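You operate a simulated robot arm through the tools that you are given. There is no shell and no other tool. Be economical: measure what you need, move in short steps, check, and stop when the job is done.

Carry out the task below with a simulated robot arm. There is one attempt and no reset: what you move stays moved.

JOB
Open the green drawer, put the silver block marked six cm from the inside of the green drawer on top of the white card, then shut the drawer. Set down upright: silver block marked six cm.

Only the result counts: the job must be done as asked and must still hold three seconds after the hand-in. Knocking over, shifting, dropping, spilling or breaking anything else fails it.

ROBOT AND FRAMES
A 6-joint arm with a two-finger parallel gripper on a trunk, on a base that drives. Base frame: it is fixed to the floor where the robot stands at the start and does not move with it; the origin is under the middle of the robot, x ahead of it, y to its left, z up. Readings come in m, rad, newtons and seconds.
Its first joint turns from -2.897 to 2.897 rad. Places, roughly: green drawer [0.7, 0.1, 0.6]. Payload 4.1 kg.
Tool frame: the origin (TCP) lies between the finger pads and is the grasp point; the fingertips stand 0.023 m ahead of it; z points along the fingers, y is the line along which they close. The gripper opens to 0.094 m. The fingers are 0.038 m wide and 0.01 m thick; the gripper's body (0.054 by 0.096 m) begins 0.039 m behind the TCP.
Orientation is told as [roll, pitch, yaw] about the base's x, y, z axes, in that order, counted from this pose: with the fingers straight down and closing along the base's y, the tool's x points along the base's -x, its y along +y and its z along -z.

CONTROLS
- The arm moves only by the tool jog_arm. Its argument "plan" is a list of rows, each a list of 7 numbers: the shift along the base's x, y, z in m, then the turn, a rotation vector about the base's x, y, z in rad, then the finger opening in m, from 0 to 0.094. In form: [[tx, ty, tz, wx, wy, wz, claw], ...]. A call has 1 to 8 rows; each row is the pose to reach, as a shift and turn from the pose commanded when the call began. A row lasts 0.2 s, in which the tool goes at most 0.05 m and 0.15 rad; a call with a longer step from one row to the next is refused whole, and so is a gripper value outside its range. Where a pose cannot be reached the arm comes as near as it can. A force on the tool above 40 N (or 10 N above the force at the start of the call, whichever is more), or a blocked arm, ends the call early, and 0.2 s more pass. Each finger travels about 0.045 m/s and halts on what it meets, pressing with about 21 N; the grip force reading is that of the motor and also rises with nothing between the fingers. The clock runs only during rows and for 0.2 s after the last one: add rows that repeat a pose to give the fingers time. It gives the time, the measured TCP pose, the force on the tool (base axes), the opening and the grip force at its end, in the units of the frame above (readings bear some noise), with the torque about the TCP (base axes, N m) and any sound that the robot's microphone picked up.
- Cameras (640 x 400 px; columns grow to the right, rows downward): "scene" is now at [0.0067, 0.1407, 1.2964]; the picture's right is [-0.36, -0.93, 0.00], its down [-0.77, 0.30, -0.56] and it looks along [0.52, -0.20, -0.83] (base axes); focal length 262 px, centre (320, 200). "wrist" rides on the gripper at [0.086, 0.016, -0.075] in the tool frame; the picture's right is [-0.18, 0.98, 0.00], its down [-0.58, -0.11, -0.81] and it looks along [-0.79, -0.15, 0.59] (tool axes); focal length 243 px, centre (320, 200). There is no depth. A picture from a camera that has moved, and an enlarged one, comes with that camera's place and axes in the base frame and with its lens.
- grab_frame(camera): a new picture of that camera. No time passes.
- move_column(by): slides the trunk up (or, below 0, down) by that many m; the arm and the scene camera ride with it, the base frame stays. It gives what a move gives, with no picture.
- roll_base(legs): drives the robot by 1 to 6 legs, each [ahead, turn to the left] in m and rad, along the robot's own axes; the way and the turn of a leg run together, so that a leg with both is an arc; at most 1.5 m and 3.142 rad a leg. The arm and the cameras ride along, it lands a little off, and it stops where it bumps. It gives what a move gives.
- aim_head(pan, tilt): turns the head with the scene camera to pan (to the left, within 2.705 rad either way) and tilt (down, from -0.506 to 1.204), counted from straight ahead of the robot. It gives what a move gives.
- enlarge(camera, box): a new picture of the part [left, top, right, bottom] of that camera's present view, enlarged. No time passes.
- finish_job(): hands the job in; it is judged then, once.

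Work in short steps. Places have to be worked out from the pictures, the camera data and where the tool is seen: move nearer, look again, correct. Check each grasp and each placing, and mend what went wrong. You have 120 turns and 82 pictures in all, those below and enlarged ones among them. Open the gripper and draw the arm clear of the work before you hand the job in, unless the task says otherwise; then end with one line.

The tools are called after "Emit:" by a JSON object that holds its "method" and its "body". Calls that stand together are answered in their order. jog_arm: Moves the arm, as the interface text tells. Its arguments: {"type":"object","properties":{"plan":{"type":"array","items":{"type":"array","items":{"type":"number"}}}},"required":["plan"]} The other tools are called the same way: move_column (by) slides the trunk up or down; roll_base (legs) drives the base; aim_head (pan, tilt) turns the head that bears the scene camera; grab_frame (camera) takes a picture; enlarge (camera, box) takes an enlarged picture of a part of a camera's view; finish_job () hands the job in.

At the start:

```text
clock: 0.0
ee_pos: [0.4731, 0.1518, 0.7665]
ee_rot: [-0.001, 0.0, -0.003]
ft_force: [0.1, 0.2, 0.2]
ft_torque: [-0.02, 0.01, 0.02]
gripper_width: 0.0939
gripper_force: 0.2
trunk travel left (down, up): [-0.275, 0.315]
robot x, y, heading: [-0.0041, -0.001, 0.001]
head pan, tilt: [-0.372, 0.981]
```

scene: 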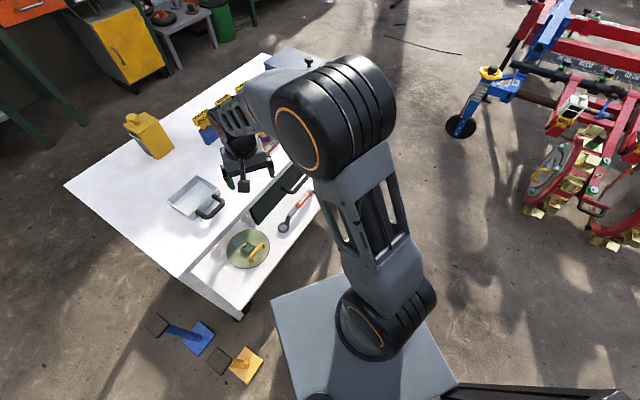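
wrist: 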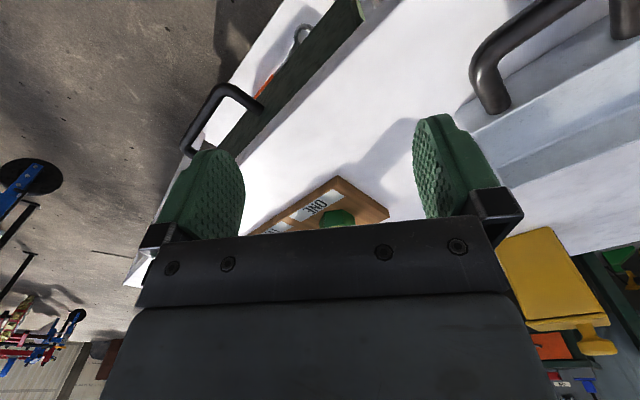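

The scene shows a white table with a drawer front (dark green) at its near side, partly hidden by the arm. I take an enlarged view of the table first.

Emit:
{"method": "enlarge", "body": {"camera": "scene", "box": [60, 50, 340, 330]}}

Emit:
{"method": "enlarge", "body": {"camera": "wrist", "box": [120, 0, 640, 325]}}

```text
1.43 times, centred on (200, 190) of scene
camera zoom: at [0.0067, 0.1407, 1.2964], right [-0.36, -0.93, 0.0], down [-0.77, 0.3, -0.56], along [0.52, -0.2, -0.83], focal length 375 px, centre (491, 214)
```

zoom: 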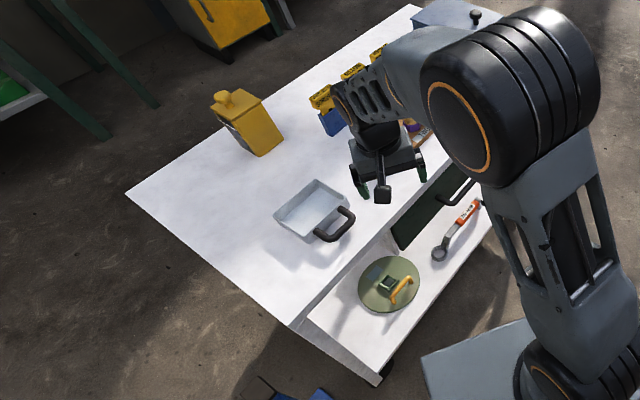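

```text
1.23 times, centred on (380, 162) of wrist
camera zoom: at [0.3856, 0.1677, 0.8414], right [0.18, 0.98, 0.0], down [0.58, -0.11, 0.81], along [0.79, -0.15, -0.59], focal length 299 px, centre (246, 246)
```

zoom: 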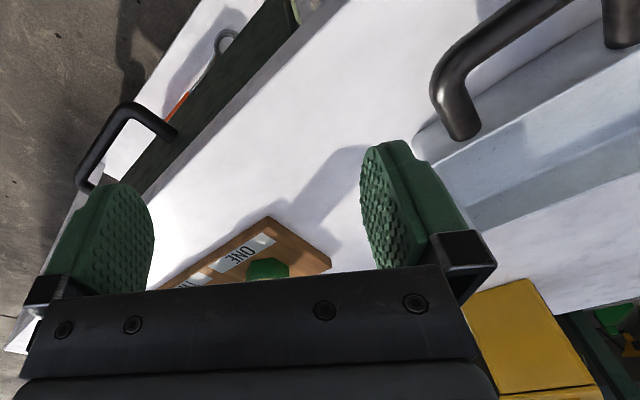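

The table is turned about 36° to the left and the arm hides its right part. I swing the arm to the robot's right, raised, to clear the head's view.

Emit:
{"method": "jog_arm", "body": {"plan": [[-0.01, -0.03, 0.03, 0, 0, 0, 0.094], [-0.02, -0.07, 0.05, 0, 0, -0.1, 0.094], [-0.04, -0.11, 0.06, 0, 0, -0.2, 0.094], [-0.06, -0.155, 0.06, 0, 0, -0.3, 0.094], [-0.08, -0.2, 0.06, 0, 0, -0.4, 0.094], [-0.1, -0.245, 0.06, 0, 0, -0.5, 0.094], [-0.12, -0.29, 0.06, 0, 0, -0.6, 0.094], [-0.14, -0.335, 0.06, 0, 0, -0.7, 0.094]]}}

Emit:
{"method": "jog_arm", "body": {"plan": [[-0.02, -0.04, 0, 0, 0, -0.1, 0.094], [-0.05, -0.075, 0, 0, 0, -0.2, 0.094], [-0.085, -0.11, 0, 0, 0, -0.3, 0.094], [-0.12, -0.14, 0, 0, 0, -0.4, 0.094], [-0.16, -0.165, 0, 0, 0, -0.5, 0.094]]}}

Emit:
{"method": "grab_frame", "body": {"camera": "scene"}}

```text
clock: 1.8
ee_pos: [0.3313, -0.1842, 0.8263]
ee_rot: [0.001, -0.001, -0.701]
ft_force: [-1.1, -0.1, 0.1]
ft_torque: [-0.02, 0.02, 0.0]
gripper_width: 0.094
gripper_force: 0.0
trunk travel left (down, up): [-0.275, 0.315]
robot x, y, heading: [0.0004, -0.0028, 0.002]
head pan, tilt: [-0.372, 0.981]
```

```text
clock: 3.0
ee_pos: [0.1708, -0.3498, 0.8267]
ee_rot: [-0.001, -0.001, -1.202]
ft_force: [-0.3, -0.1, 0.3]
ft_torque: [-0.02, 0.01, -0.04]
gripper_width: 0.0941
gripper_force: 0.1
trunk travel left (down, up): [-0.275, 0.315]
robot x, y, heading: [-0.0002, 0.0016, 0.003]
head pan, tilt: [-0.372, 0.981]
```

```text
77 pictures are left
camera scene: at [0.0069, 0.1406, 1.2965], right [-0.36, -0.93, 0.0], down [-0.77, 0.3, -0.56], along [0.52, -0.2, -0.83], focal length 262 px, centre (320, 200)
```

scene: 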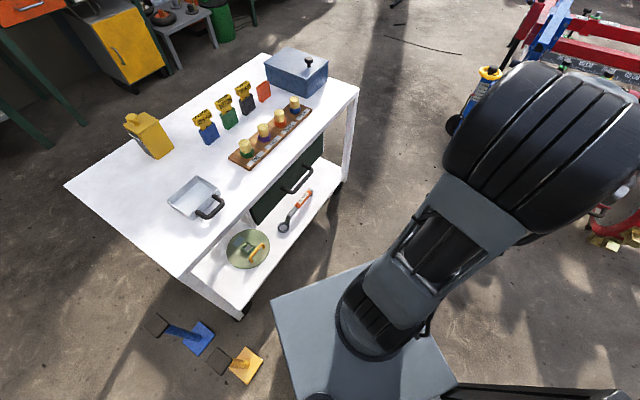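

Now the whole table is in view. I zoom in to read details and find the white card.

Emit:
{"method": "enlarge", "body": {"camera": "scene", "box": [180, 40, 370, 160]}}

Emit:
{"method": "enlarge", "body": {"camera": "scene", "box": [150, 140, 350, 265]}}

```text
3.33 times, centred on (275, 100) of scene
camera zoom: at [0.0069, 0.1406, 1.2965], right [-0.36, -0.93, 0.0], down [-0.77, 0.3, -0.56], along [0.52, -0.2, -0.83], focal length 875 px, centre (470, 533)
```

zoom: 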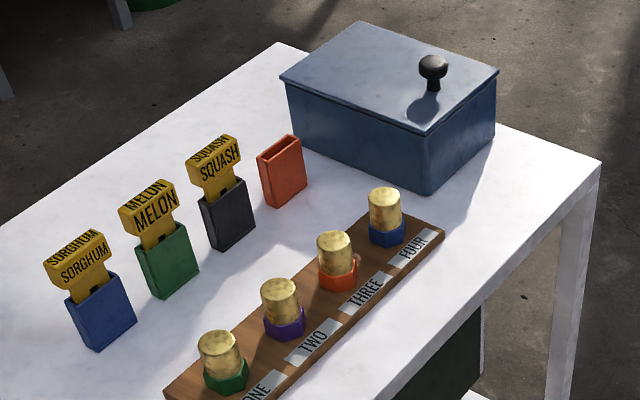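

```text
3.20 times, centred on (250, 202) of scene
camera zoom: at [0.0069, 0.1406, 1.2965], right [-0.36, -0.93, 0.0], down [-0.77, 0.3, -0.56], along [0.52, -0.2, -0.83], focal length 840 px, centre (544, 192)
```

zoom: 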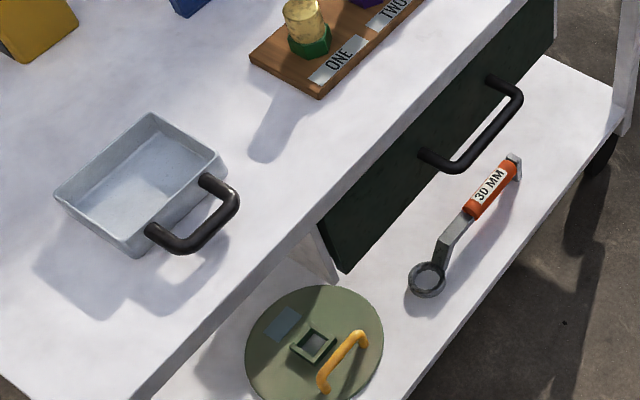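

No white card seen yet; it may be white on white, or elsewhere. I look closer at the left part of the table, then pan the head left.

Emit:
{"method": "enlarge", "body": {"camera": "scene", "box": [60, 90, 260, 330]}}

Emit:
{"method": "aim_head", "body": {"pan": 0.5, "tilt": 0.7}}

Emit:
{"method": "grab_frame", "body": {"camera": "scene"}}

```text
1.67 times, centred on (160, 210) of scene
camera zoom: at [0.0069, 0.1406, 1.2965], right [-0.36, -0.93, 0.0], down [-0.77, 0.3, -0.56], along [0.52, -0.2, -0.83], focal length 437 px, centre (587, 183)
```

zoom: 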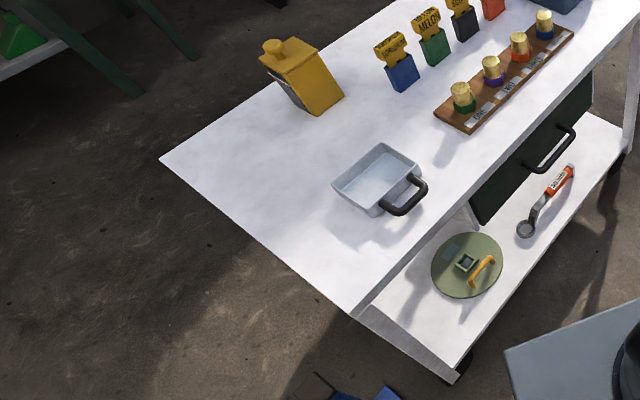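

```text
clock: 4.2
ee_pos: [0.1719, -0.3487, 0.8258]
ee_rot: [0.001, 0.0, -1.199]
ft_force: [0.9, 0.4, 0.4]
ft_torque: [0.0, 0.01, 0.0]
gripper_width: 0.0939
gripper_force: 0.1
trunk travel left (down, up): [-0.275, 0.315]
robot x, y, heading: [-0.0015, 0.0012, 0.004]
head pan, tilt: [0.499, 0.7]
```

```text
73 pictures are left
camera scene: at [0.0152, 0.2069, 1.3185], right [0.48, -0.88, 0.0], down [-0.57, -0.31, -0.76], along [0.67, 0.37, -0.64], focal length 262 px, centre (320, 200)
```

scene: 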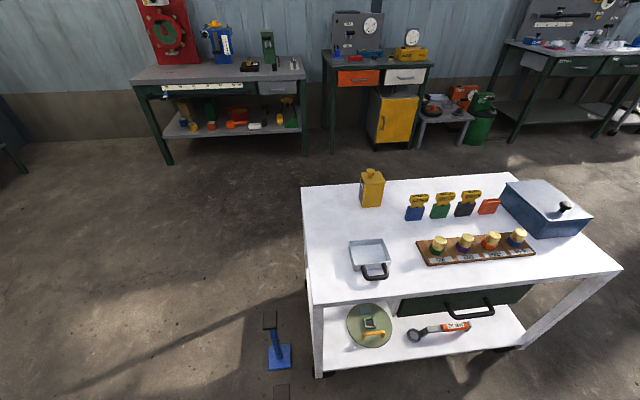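

No card visible on the top yet. I zoom on the shelf and the top from this angle.

Emit:
{"method": "enlarge", "body": {"camera": "scene", "box": [290, 270, 610, 390]}}

Emit:
{"method": "enlarge", "body": {"camera": "scene", "box": [290, 160, 620, 300]}}

```text
2.00 times, centred on (450, 330) of scene
camera zoom: at [0.0152, 0.2069, 1.3185], right [0.48, -0.88, 0.0], down [-0.57, -0.31, -0.76], along [0.67, 0.37, -0.64], focal length 525 px, centre (60, -60)
```

zoom: 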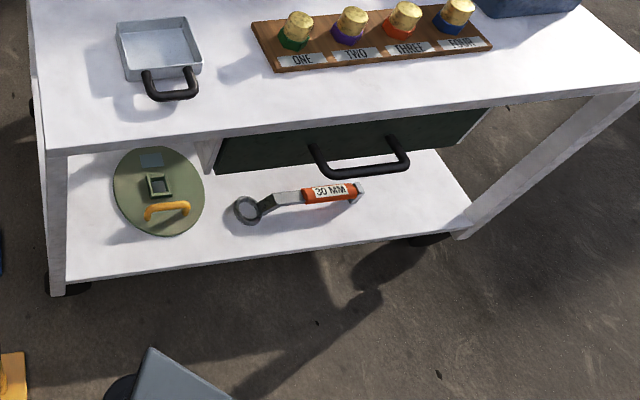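

```text
1.94 times, centred on (455, 230) of scene
camera zoom: at [0.0152, 0.2069, 1.3185], right [0.48, -0.88, 0.0], down [-0.57, -0.31, -0.76], along [0.67, 0.37, -0.64], focal length 509 px, centre (58, 142)
```

zoom: 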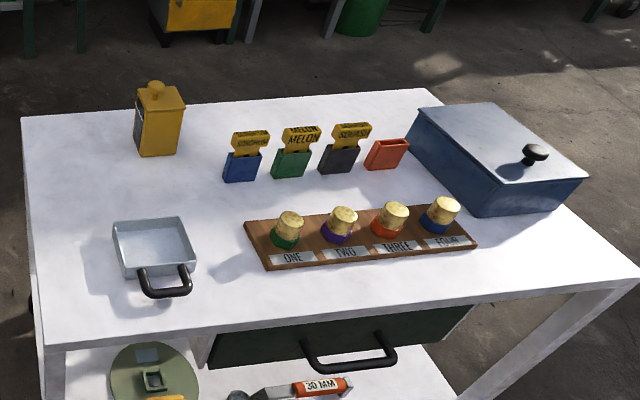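

The card may lie deep on the lower shelf, hidden by the table top. I check what's behind the robot before backing away for a lower view.

Emit:
{"method": "aim_head", "body": {"pan": 2.7, "tilt": 0.8}}

Emit:
{"method": "grab_frame", "body": {"camera": "scene"}}

Emit:
{"method": "aim_head", "body": {"pan": -2.4, "tilt": 0.8}}

Emit:
{"method": "grab_frame", "body": {"camera": "scene"}}

```text
clock: 6.2
ee_pos: [0.1717, -0.3486, 0.8262]
ee_rot: [-0.001, 0.001, -1.2]
ft_force: [0.1, 0.3, -0.1]
ft_torque: [0.01, -0.03, -0.01]
gripper_width: 0.0941
gripper_force: 0.1
trunk travel left (down, up): [-0.275, 0.315]
robot x, y, heading: [-0.0023, -0.0024, 0.004]
head pan, tilt: [2.7, 0.799]
```

```text
70 pictures are left
camera scene: at [-0.1323, 0.2008, 1.3103], right [0.43, 0.9, 0.0], down [0.65, -0.31, -0.7], along [-0.63, 0.3, -0.72], focal length 262 px, centre (320, 200)
```

scene: 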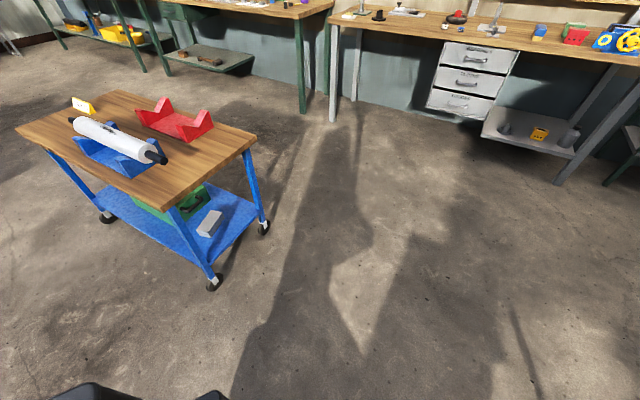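

```text
clock: 10.2
ee_pos: [0.1731, -0.3487, 0.8266]
ee_rot: [0.0, 0.001, -1.2]
ft_force: [0.6, 0.3, 1.1]
ft_torque: [-0.01, 0.01, 0.01]
gripper_width: 0.0942
gripper_force: 0.1
trunk travel left (down, up): [-0.275, 0.315]
robot x, y, heading: [-0.0024, 0.0006, 0.006]
head pan, tilt: [-2.4, 0.799]
```

```text
69 pictures are left
camera scene: at [-0.1188, 0.1118, 1.3102], right [-0.68, 0.74, 0.0], down [0.53, 0.48, -0.7], along [-0.51, -0.47, -0.72], focal length 262 px, centre (320, 200)
```

scene: 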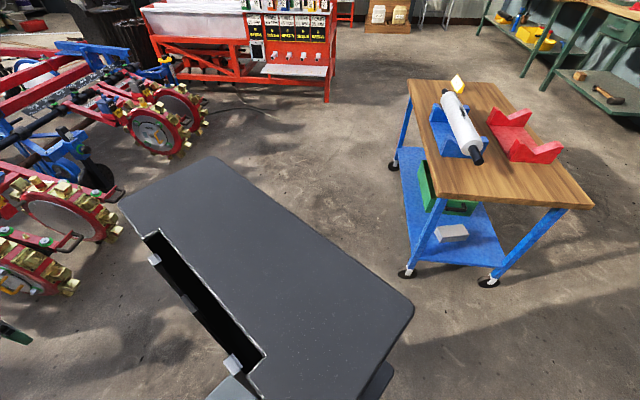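

There is a second cart behind, about 1 m off; free floor in between. I back up 0.4 m, lower the trunk and look at the shelf.

Emit:
{"method": "roll_base", "body": {"legs": [[-0.4, 0]]}}

Emit:
{"method": "move_column", "body": {"by": -0.27}}

Emit:
{"method": "aim_head", "body": {"pan": 0.1, "tilt": 0.6}}

Emit:
{"method": "grab_frame", "body": {"camera": "scene"}}

```text
clock: 12.8
ee_pos: [-0.2317, -0.3491, 0.8261]
ee_rot: [0.0, 0.001, -1.201]
ft_force: [-0.5, 1.2, 0.1]
ft_torque: [-0.03, 0.01, 0.02]
gripper_width: 0.0941
gripper_force: 0.0
trunk travel left (down, up): [-0.275, 0.315]
robot x, y, heading: [-0.404, 0.0002, -0.002]
head pan, tilt: [-2.4, 0.799]
```

```text
clock: 15.5
ee_pos: [-0.232, -0.349, 0.556]
ee_rot: [-0.001, 0.001, -1.201]
ft_force: [0.2, -0.5, -0.2]
ft_torque: [-0.03, -0.02, 0.02]
gripper_width: 0.0942
gripper_force: 0.1
trunk travel left (down, up): [-0.005, 0.585]
robot x, y, heading: [-0.4035, 0.0044, 0.0]
head pan, tilt: [-2.4, 0.799]
```

```text
clock: 17.8
ee_pos: [-0.2315, -0.3486, 0.5561]
ee_rot: [0.0, -0.001, -1.2]
ft_force: [0.6, -0.1, -0.3]
ft_torque: [-0.02, -0.01, 0.01]
gripper_width: 0.094
gripper_force: 0.1
trunk travel left (down, up): [-0.005, 0.585]
robot x, y, heading: [-0.4022, 0.0008, 0.001]
head pan, tilt: [0.099, 0.6]
```

```text
68 pictures are left
camera scene: at [-0.3747, 0.1752, 1.0571], right [0.1, -1.0, 0.0], down [-0.56, -0.06, -0.83], along [0.82, 0.08, -0.56], focal length 262 px, centre (320, 200)
```

scene: 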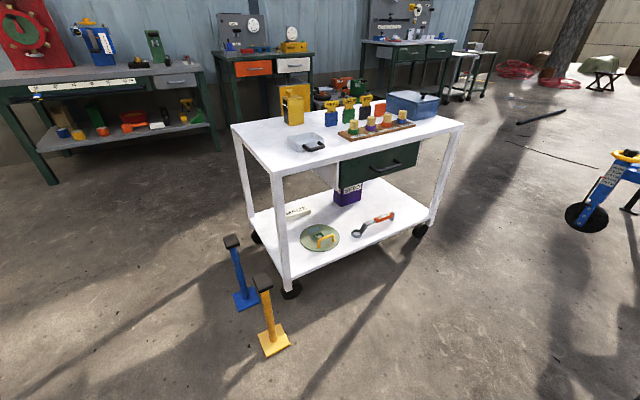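

There are more things deep on the shelf. I zoom in.

Emit:
{"method": "enlarge", "body": {"camera": "scene", "box": [235, 150, 445, 280]}}

Emit:
{"method": "enlarge", "body": {"camera": "scene", "box": [260, 185, 400, 255]}}

```text
3.05 times, centred on (340, 215) of scene
camera zoom: at [-0.3747, 0.1752, 1.0571], right [0.1, -1.0, 0.0], down [-0.56, -0.06, -0.83], along [0.82, 0.08, -0.56], focal length 800 px, centre (259, 154)
```

zoom: 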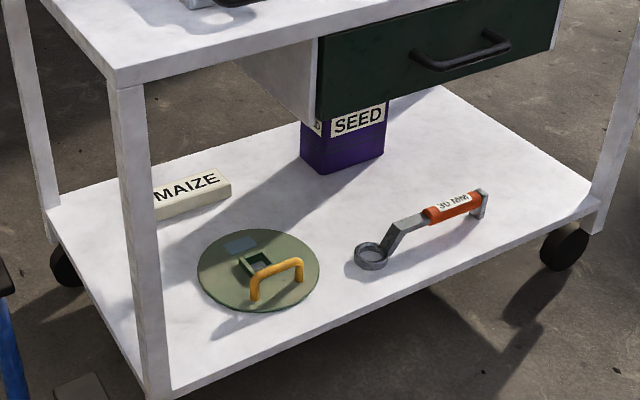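

```text
4.57 times, centred on (330, 220) of scene
camera zoom: at [-0.3747, 0.1752, 1.0571], right [0.1, -1.0, 0.0], down [-0.56, -0.06, -0.83], along [0.82, 0.08, -0.56], focal length 1200 px, centre (274, 109)
```

zoom: 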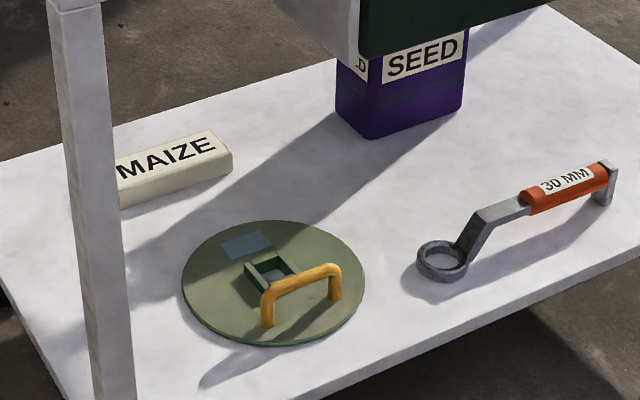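

No white card there either; it may be behind something on top or inside the drawer. Triangulating: table top z≈0.66, yaw≈0.63 rad, handle ≈(0.525, 0.012, 0.606). I want to stand square to the drawer near (0.0,-0.37); first I check rear clearance for turning.

Emit:
{"method": "aim_head", "body": {"pan": 2.7, "tilt": 1.1}}

Emit:
{"method": "grab_frame", "body": {"camera": "scene"}}

```text
clock: 20.1
ee_pos: [-0.2316, -0.3489, 0.5564]
ee_rot: [0.0, 0.0, -1.201]
ft_force: [-0.5, -0.3, 0.5]
ft_torque: [0.0, 0.02, -0.03]
gripper_width: 0.094
gripper_force: 0.0
trunk travel left (down, up): [-0.005, 0.585]
robot x, y, heading: [-0.3995, 0.0001, -0.001]
head pan, tilt: [2.7, 1.1]
```

```text
65 pictures are left
camera scene: at [-0.5197, 0.1937, 1.0185], right [0.43, 0.9, 0.0], down [0.8, -0.38, -0.45], along [-0.41, 0.19, -0.89], focal length 262 px, centre (320, 200)
```

scene: 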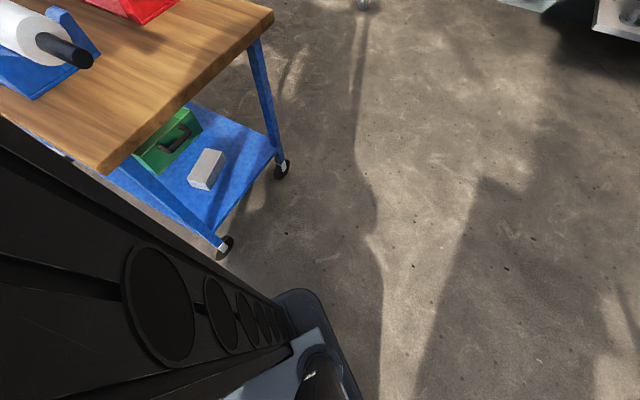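

Rear clearance is modest; I go forward first, then turn right, drive, and turn left to face the drawer squarely.

Emit:
{"method": "roll_base", "body": {"legs": [[0.25, 0], [0, -1.2], [0.4, 0], [0, 1.83]]}}

Emit:
{"method": "move_column", "body": {"by": 0.57}}

Emit:
{"method": "aim_head", "body": {"pan": 0.0, "tilt": 0.9}}

Emit:
{"method": "grab_frame", "body": {"camera": "scene"}}

```text
clock: 31.4
ee_pos: [0.3413, -0.5492, 0.5571]
ee_rot: [-0.001, -0.001, -0.555]
ft_force: [0.5, 1.0, -1.2]
ft_torque: [0.04, 0.03, 0.0]
gripper_width: 0.094
gripper_force: 0.1
trunk travel left (down, up): [-0.005, 0.585]
robot x, y, heading: [-0.0066, -0.3699, 0.641]
head pan, tilt: [2.7, 1.1]
```

```text
refused: 0.57 is not a number from -0.4 to 0.4
```

```text
clock: 33.8
ee_pos: [0.3411, -0.5501, 0.5567]
ee_rot: [0.0, 0.001, -0.555]
ft_force: [-1.0, 1.0, 0.0]
ft_torque: [0.03, 0.01, 0.01]
gripper_width: 0.0938
gripper_force: 0.1
trunk travel left (down, up): [-0.005, 0.585]
robot x, y, heading: [-0.007, -0.377, 0.646]
head pan, tilt: [0.0, 0.901]
```

```text
64 pictures are left
camera scene: at [-0.0936, -0.2316, 1.0323], right [0.6, -0.8, 0.0], down [-0.63, -0.47, -0.62], along [0.5, 0.37, -0.78], focal length 262 px, centre (320, 200)
```

scene: 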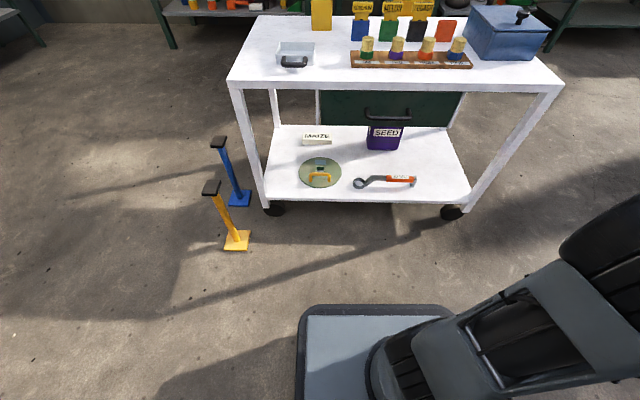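

Squarely facing the table. Now I raise the trunk to look down on the table top.

Emit:
{"method": "move_column", "body": {"by": 0.4}}

Emit:
{"method": "move_column", "body": {"by": 0.18}}

Emit:
{"method": "aim_head", "body": {"pan": 0.0, "tilt": 0.8}}

Emit:
{"method": "enlarge", "body": {"camera": "scene", "box": [190, 60, 570, 300]}}

```text
clock: 37.6
ee_pos: [0.3412, -0.5496, 0.9562]
ee_rot: [0.001, -0.001, -0.553]
ft_force: [0.3, -0.9, -0.2]
ft_torque: [0.02, -0.01, 0.02]
gripper_width: 0.0941
gripper_force: 0.1
trunk travel left (down, up): [-0.405, 0.185]
robot x, y, heading: [-0.0059, -0.3729, 0.64]
head pan, tilt: [0.0, 0.901]
```

```text
clock: 39.6
ee_pos: [0.3411, -0.5493, 1.1361]
ee_rot: [0.0, 0.001, -0.555]
ft_force: [0.2, 0.3, 0.8]
ft_torque: [0.02, -0.01, 0.02]
gripper_width: 0.0941
gripper_force: 0.1
trunk travel left (down, up): [-0.585, 0.005]
robot x, y, heading: [-0.0061, -0.3735, 0.645]
head pan, tilt: [0.0, 0.901]
```

```text
clock: 40.3
ee_pos: [0.341, -0.5498, 1.1369]
ee_rot: [0.001, 0.0, -0.553]
ft_force: [0.3, 0.2, 0.7]
ft_torque: [-0.02, 0.01, -0.01]
gripper_width: 0.0941
gripper_force: 0.0
trunk travel left (down, up): [-0.585, 0.005]
robot x, y, heading: [-0.0077, -0.3757, 0.643]
head pan, tilt: [0.0, 0.799]
```

```text
1.67 times, centred on (380, 180) of scene
camera zoom: at [-0.0894, -0.2285, 1.6202], right [0.6, -0.8, 0.0], down [-0.57, -0.43, -0.7], along [0.56, 0.42, -0.72], focal length 437 px, centre (220, 233)
```

zoom: 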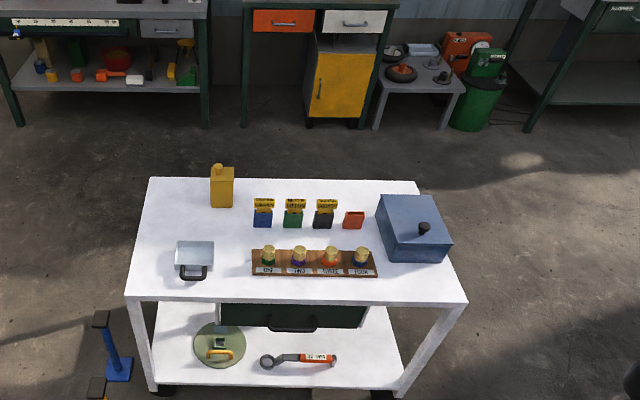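

Emit:
{"method": "enlarge", "body": {"camera": "scene", "box": [260, 145, 480, 245]}}

Emit:
{"method": "enlarge", "body": {"camera": "scene", "box": [250, 145, 350, 220]}}

```text
2.91 times, centred on (370, 195) of scene
camera zoom: at [-0.0894, -0.2285, 1.6202], right [0.6, -0.8, 0.0], down [-0.57, -0.43, -0.7], along [0.56, 0.42, -0.72], focal length 764 px, centre (174, 214)
```

zoom: 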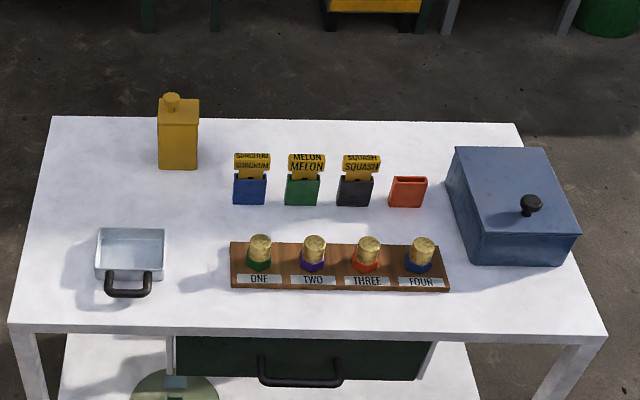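

```text
5.33 times, centred on (300, 182) of scene
camera zoom: at [-0.0894, -0.2285, 1.6202], right [0.6, -0.8, 0.0], down [-0.57, -0.43, -0.7], along [0.56, 0.42, -0.72], focal length 1400 px, centre (427, 293)
```

zoom: 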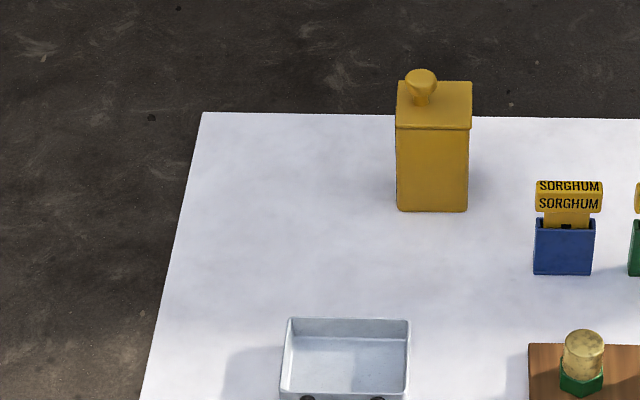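

No card on the top surface; it's likely inside the drawer. I lower the trunk to a working height and bring the tool horizontal in front of the handle.

Emit:
{"method": "move_column", "body": {"by": -0.31}}

Emit:
{"method": "jog_arm", "body": {"plan": [[0, 0.02, 0, 0.105, -0.0974, -0.0272, 0.094], [0, 0.05, 0, 0.211, -0.195, -0.0544, 0.094], [0, 0.08, 0, 0.316, -0.292, -0.0815, 0.094], [0, 0.11, 0, 0.422, -0.389, -0.1087, 0.094], [0, 0.14, 0, 0.527, -0.487, -0.136, 0.094], [0, 0.17, 0, 0.633, -0.584, -0.163, 0.094], [0, 0.2, 0, 0.738, -0.682, -0.19, 0.094], [0, 0.23, 0, 0.844, -0.779, -0.2175, 0.094]]}}

```text
clock: 43.4
ee_pos: [0.3408, -0.5505, 0.8268]
ee_rot: [0.001, -0.001, -0.555]
ft_force: [0.6, 0.1, -0.5]
ft_torque: [-0.03, 0.0, -0.03]
gripper_width: 0.0942
gripper_force: 0.1
trunk travel left (down, up): [-0.275, 0.315]
robot x, y, heading: [-0.0077, -0.3725, 0.647]
head pan, tilt: [0.0, 0.799]
```

```text
clock: 45.2
ee_pos: [0.3867, -0.3419, 0.841]
ee_rot: [1.147, -0.061, -0.84]
ft_force: [0.7, 1.1, 0.2]
ft_torque: [0.03, -0.03, -0.01]
gripper_width: 0.0942
gripper_force: 0.0
out of reach, approached as far as the arm can: row 7, 8
trunk travel left (down, up): [-0.275, 0.315]
robot x, y, heading: [-0.0048, -0.3718, 0.645]
head pan, tilt: [0.0, 0.799]
```

The orientation is on track; it was only too near the axis. I continue the turn while moving out toward a pre-grasp point in front of the handle.

Emit:
{"method": "jog_arm", "body": {"plan": [[0.035, 0.035, 0, 0, 0, 0, 0.094], [0.06, 0.07, -0.01, 0.105, -0.0974, -0.0272, 0.094], [0.06, 0.11, -0.03, 0.211, -0.195, -0.0544, 0.094], [0.06, 0.15, -0.05, 0.316, -0.292, -0.0815, 0.094], [0.06, 0.19, -0.07, 0.316, -0.292, -0.0815, 0.094], [0.06, 0.22, -0.1, 0.316, -0.292, -0.0815, 0.094]]}}

Emit:
{"method": "grab_frame", "body": {"camera": "wrist"}}

Emit:
{"method": "grab_frame", "body": {"camera": "scene"}}

```text
clock: 46.6
ee_pos: [0.449, -0.1315, 0.7422]
ee_rot: [1.571, -0.002, -0.931]
ft_force: [0.3, 0.7, 0.1]
ft_torque: [-0.06, 0.0, -0.02]
gripper_width: 0.0938
gripper_force: 0.1
out of reach, approached as far as the arm can: row 6
trunk travel left (down, up): [-0.275, 0.315]
robot x, y, heading: [-0.005, -0.3718, 0.652]
head pan, tilt: [0.0, 0.799]
```

```text
60 pictures are left
camera wrist: at [0.3369, -0.1065, 0.7573], right [0.11, -0.15, 0.98], down [-0.3, -0.95, -0.11], along [0.95, -0.28, -0.15], focal length 243 px, centre (320, 200)
```

wrist: 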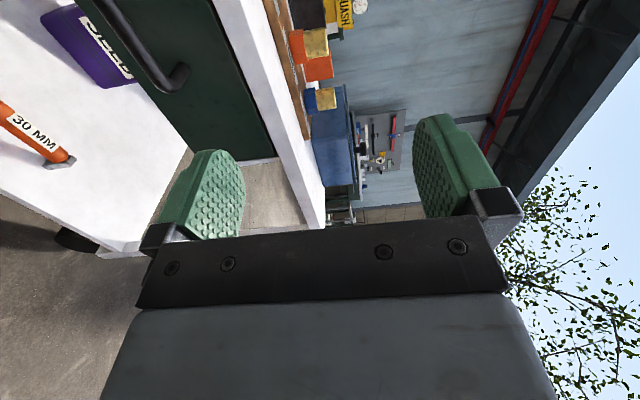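

```text
59 pictures are left
camera scene: at [-0.0897, -0.2287, 1.3103], right [0.6, -0.8, 0.0], down [-0.57, -0.43, -0.7], along [0.56, 0.42, -0.72], focal length 262 px, centre (320, 200)
```

scene: 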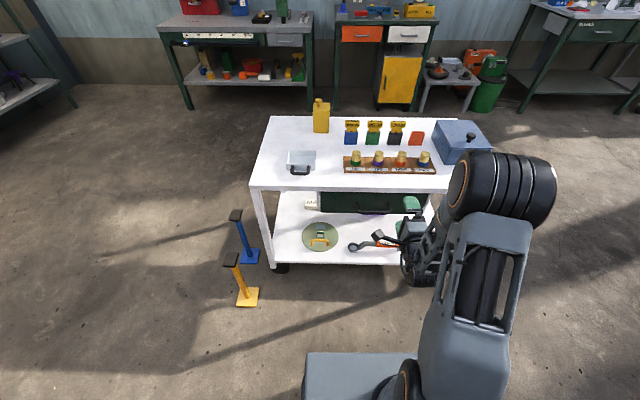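

The tool is horizontal, about 0.15 m before the handle plane and 6 cm to its right, but high. Lowering the trunk also relaxes the wrist, so I lower it 0.13 m.

Emit:
{"method": "move_column", "body": {"by": -0.13}}

Emit:
{"method": "grab_frame", "body": {"camera": "wrist"}}

Emit:
{"method": "grab_frame", "body": {"camera": "scene"}}

```text
clock: 48.2
ee_pos: [0.4495, -0.1317, 0.6106]
ee_rot: [1.569, -0.001, -0.93]
ft_force: [1.0, 0.1, 0.2]
ft_torque: [-0.02, -0.02, -0.02]
gripper_width: 0.0939
gripper_force: 0.0
trunk travel left (down, up): [-0.145, 0.445]
robot x, y, heading: [-0.0111, -0.3751, 0.646]
head pan, tilt: [0.0, 0.799]
```

```text
58 pictures are left
camera wrist: at [0.3371, -0.1068, 0.6275], right [0.11, -0.15, 0.98], down [-0.3, -0.95, -0.11], along [0.95, -0.28, -0.15], focal length 243 px, centre (320, 200)
```

wrist: 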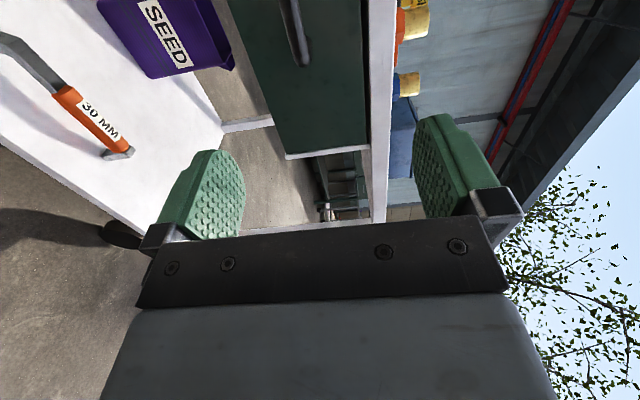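

```text
57 pictures are left
camera scene: at [-0.0894, -0.2284, 1.1803], right [0.6, -0.8, 0.0], down [-0.57, -0.43, -0.7], along [0.56, 0.42, -0.72], focal length 262 px, centre (320, 200)
```

scene: 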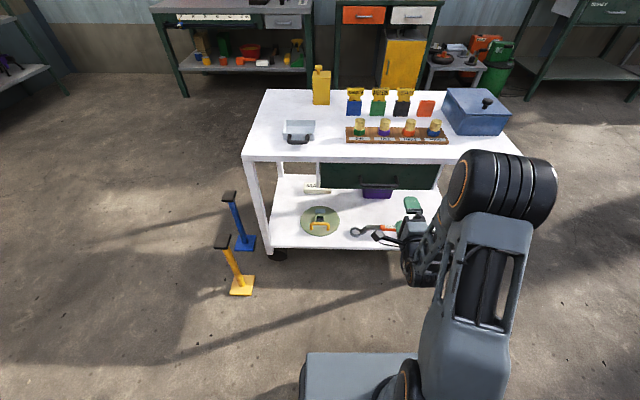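

The handle's right end appears near (0.58,-0.05,0.594), so its centre is ~6 cm to the left of the tool. I move left along the front and down ~1.5 cm, then look.

Emit:
{"method": "jog_arm", "body": {"plan": [[-0.018, 0.025, -0.008, 0, 0, 0, 0.094], [-0.037, 0.051, -0.016, 0, 0, 0, 0.094], [-0.037, 0.051, -0.016, 0, 0, 0, 0.094]]}}

Emit:
{"method": "grab_frame", "body": {"camera": "wrist"}}

Emit:
{"method": "enlarge", "body": {"camera": "scene", "box": [280, 130, 480, 255]}}

```text
clock: 49.0
ee_pos: [0.4365, -0.1334, 0.5948]
ee_rot: [1.571, 0.0, -0.923]
ft_force: [-0.1, 0.0, -0.8]
ft_torque: [-0.02, 0.0, 0.01]
gripper_width: 0.0944
gripper_force: 0.1
out of reach, approached as far as the arm can: row 1, 2, 3
trunk travel left (down, up): [-0.145, 0.445]
robot x, y, heading: [-0.005, -0.3745, 0.648]
head pan, tilt: [0.0, 0.799]
```

```text
56 pictures are left
camera wrist: at [0.3237, -0.1098, 0.6116], right [0.11, -0.15, 0.98], down [-0.29, -0.95, -0.11], along [0.95, -0.27, -0.15], focal length 243 px, centre (320, 200)
```

wrist: 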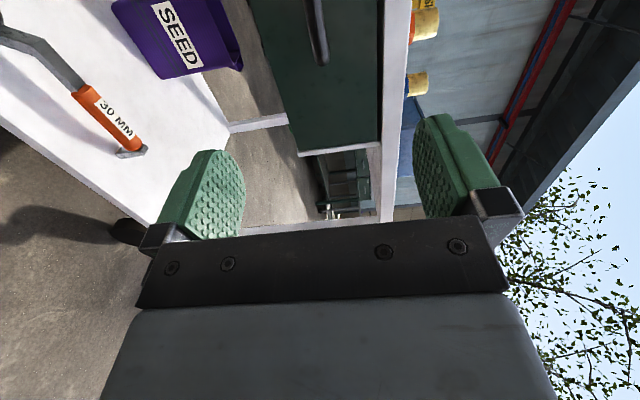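

```text
3.20 times, centred on (380, 192) of scene
camera zoom: at [-0.0894, -0.2284, 1.1803], right [0.6, -0.8, 0.0], down [-0.57, -0.43, -0.7], along [0.56, 0.42, -0.72], focal length 840 px, centre (128, 224)
```

zoom: 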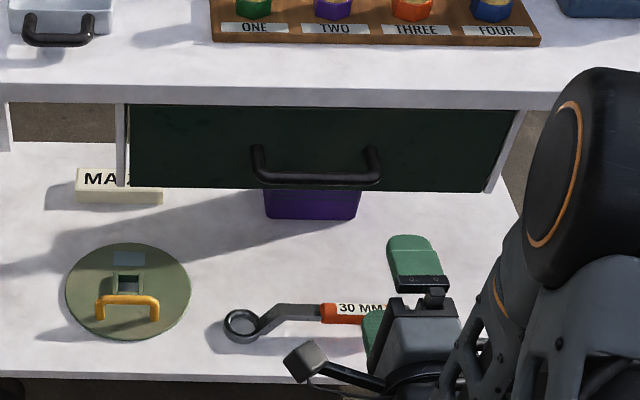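

The leftward move was blocked by reach (arm too folded). I try moving forward and left together, which stays ~6 cm short of the handle.

Emit:
{"method": "jog_arm", "body": {"plan": [[0.03, 0.022, 0, 0, 0, 0, 0.094], [0.056, 0.041, 0, 0, 0, 0, 0.094], [0.044, 0.057, 0, 0, 0, 0, 0.094], [0.032, 0.073, 0, 0, 0, 0, 0.094]]}}

```text
clock: 50.0
ee_pos: [0.4911, -0.1067, 0.5975]
ee_rot: [1.57, -0.001, -0.913]
ft_force: [0.3, -0.7, -0.4]
ft_torque: [-0.01, 0.02, 0.02]
gripper_width: 0.0939
gripper_force: 0.0
out of reach, approached as far as the arm can: row 1, 2, 3, 4
trunk travel left (down, up): [-0.145, 0.445]
robot x, y, heading: [-0.0089, -0.3736, 0.647]
head pan, tilt: [0.0, 0.799]
```

The limit seems tied to tool yaw minus bearing (≥~0.155 rad). Gripping a bar with slight yaw is fine, so I turn the tool 0.17 rad left and then shift left 6.7 cm.

Emit:
{"method": "jog_arm", "body": {"plan": [[0, 0, 0, 0, 0, 0.1, 0.094], [-0.015, 0.018, 0, 0, 0, 0.2, 0.094], [-0.03, 0.04, 0, 0, 0, 0.2, 0.094], [-0.04, 0.054, 0, 0, 0, 0.2, 0.094], [-0.04, 0.054, 0, 0, 0, 0.2, 0.094]]}}

Emit:
{"method": "grab_frame", "body": {"camera": "wrist"}}

Emit:
{"method": "enlarge", "body": {"camera": "scene", "box": [280, 130, 480, 255]}}

```text
clock: 51.2
ee_pos: [0.4511, -0.0514, 0.5978]
ee_rot: [1.571, 0.0, -0.729]
ft_force: [-0.1, -0.2, 0.0]
ft_torque: [-0.02, 0.02, 0.0]
gripper_width: 0.0941
gripper_force: 0.1
trunk travel left (down, up): [-0.145, 0.445]
robot x, y, heading: [-0.0046, -0.3705, 0.649]
head pan, tilt: [0.0, 0.799]
```

```text
54 pictures are left
camera wrist: at [0.3368, -0.0499, 0.6134], right [0.14, -0.12, 0.98], down [-0.1, -0.99, -0.11], along [0.99, -0.09, -0.15], focal length 243 px, centre (320, 200)
```

wrist: 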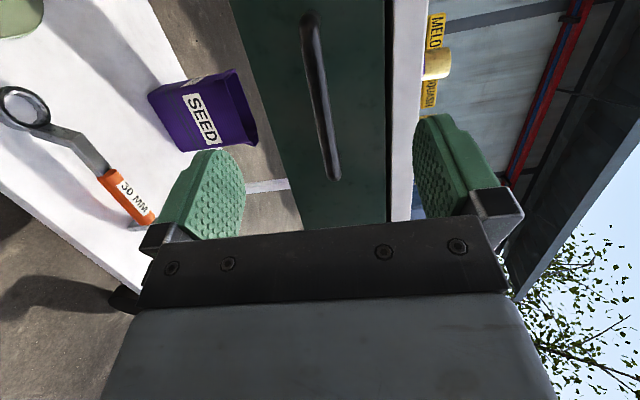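

```text
3.20 times, centred on (380, 192) of scene
camera zoom: at [-0.0894, -0.2284, 1.1802], right [0.6, -0.8, 0.0], down [-0.57, -0.43, -0.7], along [0.56, 0.42, -0.72], focal length 840 px, centre (128, 224)
```

zoom: 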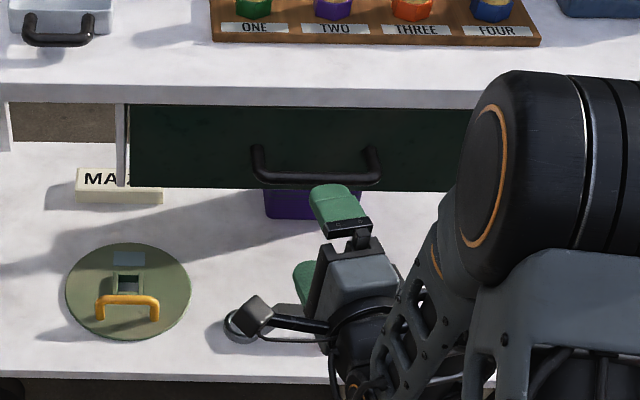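

The handle bar centre works out near (0.532, 0.0, 0.594), level with the tool. I advance so the bar sits between the open fingers.

Emit:
{"method": "jog_arm", "body": {"plan": [[0.027, 0.017, -0.002, 0, 0, 0, 0.094], [0.053, 0.033, -0.003, 0, 0, 0, 0.094], [0.072, 0.044, -0.003, 0, 0, 0, 0.094]]}}

Emit:
{"method": "grab_frame", "body": {"camera": "wrist"}}

Emit:
{"method": "enlarge", "body": {"camera": "scene", "box": [300, 130, 440, 215]}}

```text
clock: 52.0
ee_pos: [0.5229, -0.0073, 0.5947]
ee_rot: [1.571, -0.001, -0.728]
ft_force: [-0.2, 0.5, -0.2]
ft_torque: [0.0, -0.02, 0.01]
gripper_width: 0.0941
gripper_force: 0.2
trunk travel left (down, up): [-0.145, 0.445]
robot x, y, heading: [-0.0041, -0.3752, 0.647]
head pan, tilt: [0.0, 0.799]
```

```text
52 pictures are left
camera wrist: at [0.4081, -0.0054, 0.6108], right [0.14, -0.12, 0.98], down [-0.1, -0.99, -0.11], along [0.98, -0.09, -0.15], focal length 243 px, centre (320, 200)
```

wrist: 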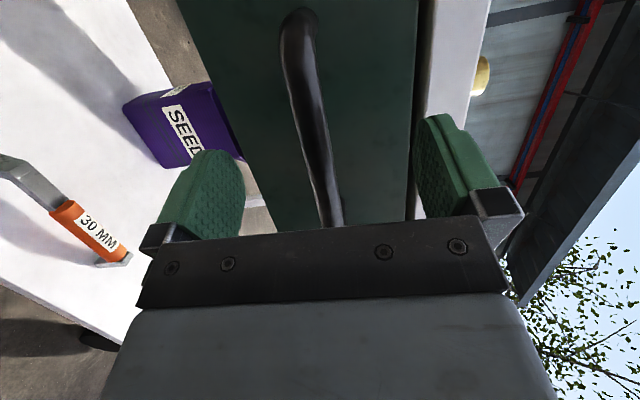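

```text
4.57 times, centred on (370, 172) of scene
camera zoom: at [-0.0895, -0.2284, 1.1802], right [0.6, -0.8, 0.0], down [-0.57, -0.43, -0.7], along [0.56, 0.42, -0.72], focal length 1200 px, centre (91, 326)
```

zoom: 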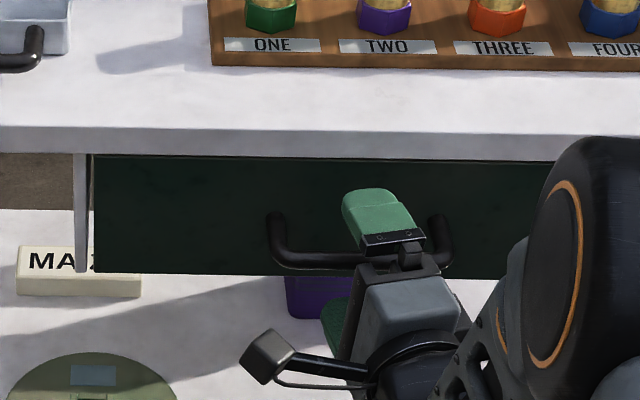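

The bar passes between the pads. I advance 8 mm more and close on the handle.

Emit:
{"method": "jog_arm", "body": {"plan": [[0.007, 0.005, 0.003, 0, 0, 0, 0.094], [0.007, 0.005, 0.003, 0, 0, 0, 0.06], [0.007, 0.005, 0.003, 0, 0, 0, 0.03], [0.007, 0.005, 0.003, 0, 0, 0, 0.0], [0.007, 0.005, 0.003, 0, 0, 0, 0.0], [0.007, 0.005, 0.003, 0, 0, 0, 0.0], [0.007, 0.005, 0.003, 0, 0, 0, 0.0]]}}

```text
clock: 53.6
ee_pos: [0.5295, -0.0029, 0.5941]
ee_rot: [1.565, 0.003, -0.73]
ft_force: [-1.5, -1.3, -16.1]
ft_torque: [-0.08, 0.02, -0.22]
gripper_width: 0.0138
gripper_force: 45.2
trunk travel left (down, up): [-0.145, 0.445]
robot x, y, heading: [-0.0068, -0.3713, 0.645]
head pan, tilt: [0.0, 0.799]
```

Gripped (13.8 mm, 45 N). I pull straight out along the table's front normal 12 cm, relaxing the vertical force.

Emit:
{"method": "jog_arm", "body": {"plan": [[-0.008, -0.006, -0.003, 0, 0, 0, 0.0], [-0.024, -0.018, -0.004, 0, 0, 0, 0.0], [-0.04, -0.03, -0.004, 0, 0, 0, 0.0], [-0.057, -0.041, -0.004, 0, 0, 0, 0.0], [-0.073, -0.053, -0.004, 0, 0, 0, 0.0], [-0.097, -0.071, -0.004, 0, 0, 0, 0.0]]}}

Emit:
{"method": "grab_frame", "body": {"camera": "scene"}}

```text
clock: 55.0
ee_pos: [0.432, -0.073, 0.5941]
ee_rot: [1.575, -0.001, -0.725]
ft_force: [-9.0, 12.5, 8.1]
ft_torque: [0.17, 0.16, -1.26]
gripper_width: 0.014
gripper_force: 45.0
trunk travel left (down, up): [-0.145, 0.445]
robot x, y, heading: [-0.0063, -0.3739, 0.646]
head pan, tilt: [0.0, 0.799]
```

```text
50 pictures are left
camera scene: at [-0.0906, -0.2281, 1.1803], right [0.6, -0.8, 0.0], down [-0.57, -0.43, -0.7], along [0.56, 0.42, -0.72], focal length 262 px, centre (320, 200)
```

scene: 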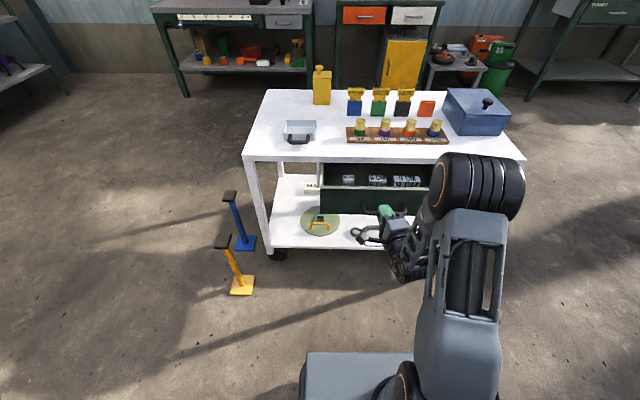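

The drawer is opening, with silver blocks visible inside. I pull further.

Emit:
{"method": "enlarge", "body": {"camera": "scene", "box": [310, 150, 450, 235]}}

Emit:
{"method": "jog_arm", "body": {"plan": [[-0.016, -0.012, -0.002, 0, 0, 0, 0.0], [-0.032, -0.024, -0.002, 0, 0, 0, 0.0], [-0.048, -0.036, -0.002, 0, 0, 0, 0.0], [-0.064, -0.048, -0.002, 0, 0, 0, 0.0]]}}

```text
4.57 times, centred on (380, 192) of scene
camera zoom: at [-0.0906, -0.2281, 1.1803], right [0.6, -0.8, 0.0], down [-0.57, -0.43, -0.7], along [0.56, 0.42, -0.72], focal length 1200 px, centre (46, 234)
```

zoom: 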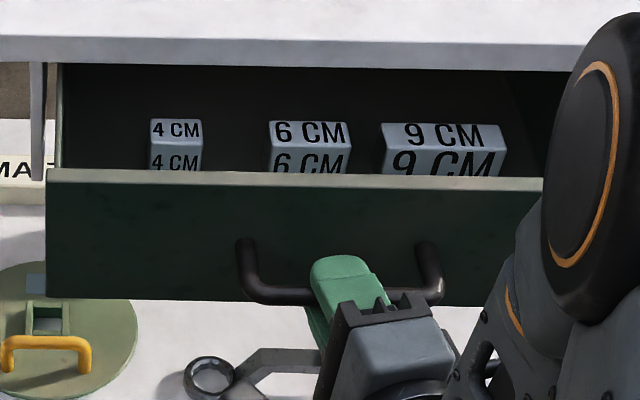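

```text
clock: 55.6
ee_pos: [0.4001, -0.095, 0.5946]
ee_rot: [1.585, -0.004, -0.723]
ft_force: [-2.5, 5.8, 9.4]
ft_torque: [0.04, -0.09, 0.37]
gripper_width: 0.0139
gripper_force: 44.9
trunk travel left (down, up): [-0.145, 0.445]
robot x, y, heading: [-0.0018, -0.3742, 0.649]
head pan, tilt: [0.0, 0.799]
stopped in row 3: the force on the tool passed its limit (the readings are from after the stop); the commanded pose is now the measured one
```

Emit:
{"method": "enlarge", "body": {"camera": "scene", "box": [300, 140, 480, 250]}}

```text
3.56 times, centred on (390, 195) of scene
camera zoom: at [-0.0907, -0.2286, 1.1799], right [0.6, -0.8, 0.0], down [-0.57, -0.43, -0.7], along [0.56, 0.42, -0.72], focal length 933 px, centre (71, 218)
```

zoom: 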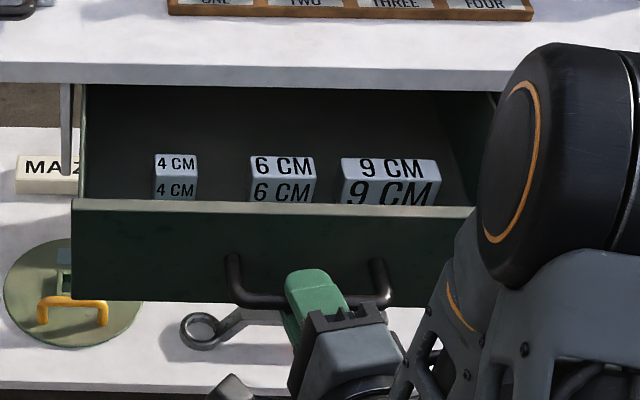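

Travel ≈0.16 m, likely the stop; blocks 4/6/9 cm stand inside with room above. I release the handle and back off by the arm.

Emit:
{"method": "jog_arm", "body": {"plan": [[0, 0, 0, 0, 0, 0, 0.03], [0, 0, 0, 0, 0, 0, 0.06], [0, 0, 0, 0, 0, 0, 0.09], [0, 0, 0, 0, 0, 0, 0.094], [0, 0, 0, 0, 0, 0, 0.094]]}}

Emit:
{"method": "roll_base", "body": {"legs": [[-0.15, 0]]}}

Emit:
{"method": "grab_frame", "body": {"camera": "scene"}}

```text
clock: 56.8
ee_pos: [0.3995, -0.0973, 0.5929]
ee_rot: [1.581, -0.002, -0.725]
ft_force: [-0.5, 0.2, -0.5]
ft_torque: [0.04, 0.02, -0.02]
gripper_width: 0.094
gripper_force: 0.1
trunk travel left (down, up): [-0.145, 0.445]
robot x, y, heading: [-0.0048, -0.3731, 0.649]
head pan, tilt: [0.0, 0.799]
```

```text
clock: 58.2
ee_pos: [0.2802, -0.1861, 0.5937]
ee_rot: [1.579, -0.001, -0.723]
ft_force: [-0.3, 0.0, 0.1]
ft_torque: [0.04, 0.01, 0.01]
gripper_width: 0.0939
gripper_force: 0.0
trunk travel left (down, up): [-0.145, 0.445]
robot x, y, heading: [-0.123, -0.4647, 0.648]
head pan, tilt: [0.0, 0.799]
```

```text
47 pictures are left
camera scene: at [-0.2101, -0.3196, 1.1802], right [0.6, -0.8, 0.0], down [-0.57, -0.43, -0.7], along [0.56, 0.42, -0.72], focal length 262 px, centre (320, 200)
```

scene: 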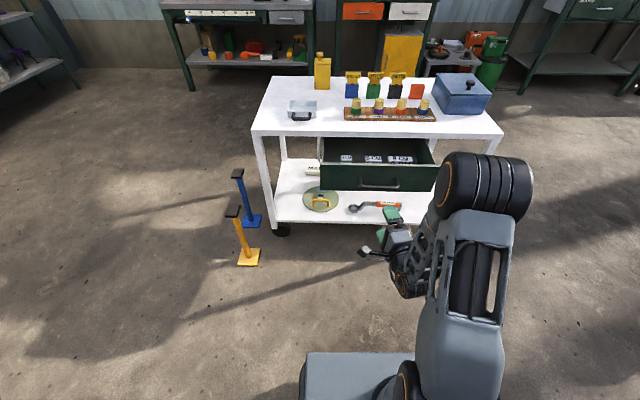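

Drawer stays open. I raise the trunk fully to look down into the drawer and for the card.

Emit:
{"method": "move_column", "body": {"by": 0.4}}

Emit:
{"method": "enlarge", "body": {"camera": "scene", "box": [270, 120, 510, 270]}}

```text
clock: 62.0
ee_pos: [0.2804, -0.1856, 0.9944]
ee_rot: [1.58, -0.001, -0.722]
ft_force: [0.8, 0.0, -0.1]
ft_torque: [0.0, 0.0, 0.0]
gripper_width: 0.0941
gripper_force: 0.0
trunk travel left (down, up): [-0.545, 0.045]
robot x, y, heading: [-0.1248, -0.4671, 0.648]
head pan, tilt: [0.0, 0.799]
```

```text
2.67 times, centred on (390, 195) of scene
camera zoom: at [-0.2101, -0.3196, 1.5802], right [0.6, -0.8, 0.0], down [-0.57, -0.43, -0.7], along [0.56, 0.42, -0.72], focal length 700 px, centre (133, 213)
```

zoom: 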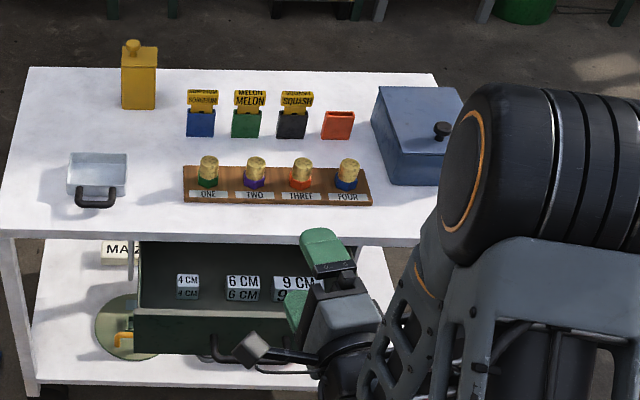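

No card visible in the drawer front part. I turn the tool to point down (closing along the drawer's width) so I can inspect with the wrist camera and later grasp.

Emit:
{"method": "jog_arm", "body": {"plan": [[0, 0, 0.0, -0.119, 0.0055, 0.0746, 0.094], [0, 0, 0.0, -0.238, 0.011, 0.149, 0.094], [0, 0, 0.0, -0.357, 0.0165, 0.224, 0.094], [0, 0, 0.0, -0.476, 0.022, 0.298, 0.094], [0, 0, 0.0, -0.595, 0.0275, 0.373, 0.094], [0, 0, 0.0, -0.714, 0.033, 0.448, 0.094], [0, 0, 0.0, -0.833, 0.0385, 0.522, 0.094]]}}

Emit:
{"method": "jog_arm", "body": {"plan": [[0, 0, 0.0, -0.119, 0.0055, 0.0746, 0.094], [0, 0, 0.0, -0.238, 0.011, 0.149, 0.094], [0, 0, 0.0, -0.357, 0.0165, 0.224, 0.094], [0, 0, 0.0, -0.476, 0.022, 0.298, 0.094], [0, 0, 0.0, -0.595, 0.0275, 0.373, 0.094], [0, 0, 0.0, -0.714, 0.033, 0.448, 0.094], [0, 0, 0.0, -0.833, 0.0385, 0.522, 0.094]]}}

Emit:
{"method": "roll_base", "body": {"legs": [[0.25, -0.015]]}}

Emit:
{"method": "grab_frame", "body": {"camera": "wrist"}}

```text
clock: 63.6
ee_pos: [0.2804, -0.1858, 0.9935]
ee_rot: [0.792, -0.289, -0.046]
ft_force: [-0.2, -0.9, -0.1]
ft_torque: [0.01, 0.01, -0.02]
gripper_width: 0.0941
gripper_force: 0.0
trunk travel left (down, up): [-0.545, 0.045]
robot x, y, heading: [-0.1281, -0.4687, 0.653]
head pan, tilt: [0.0, 0.799]
```

```text
clock: 65.2
ee_pos: [0.2793, -0.1871, 0.9934]
ee_rot: [0.011, -0.002, 0.628]
ft_force: [0.1, -0.2, 0.4]
ft_torque: [-0.01, -0.03, -0.05]
gripper_width: 0.094
gripper_force: 0.2
trunk travel left (down, up): [-0.545, 0.045]
robot x, y, heading: [-0.1259, -0.4618, 0.647]
head pan, tilt: [0.0, 0.799]
```

```text
clock: 67.0
ee_pos: [0.4856, -0.0432, 0.9932]
ee_rot: [0.011, -0.002, 0.612]
ft_force: [0.7, 0.0, -0.3]
ft_torque: [-0.02, 0.01, 0.03]
gripper_width: 0.0941
gripper_force: 0.2
trunk travel left (down, up): [-0.545, 0.045]
robot x, y, heading: [0.074, -0.314, 0.632]
head pan, tilt: [0.0, 0.799]
```

```text
45 pictures are left
camera wrist: at [0.4042, -0.0806, 1.0678], right [-0.41, 0.91, 0.01], down [0.54, 0.24, 0.81], along [0.73, 0.34, -0.59], focal length 243 px, centre (320, 200)
```

wrist: 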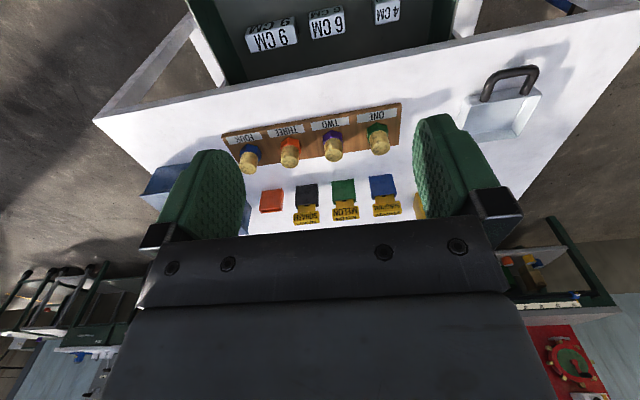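

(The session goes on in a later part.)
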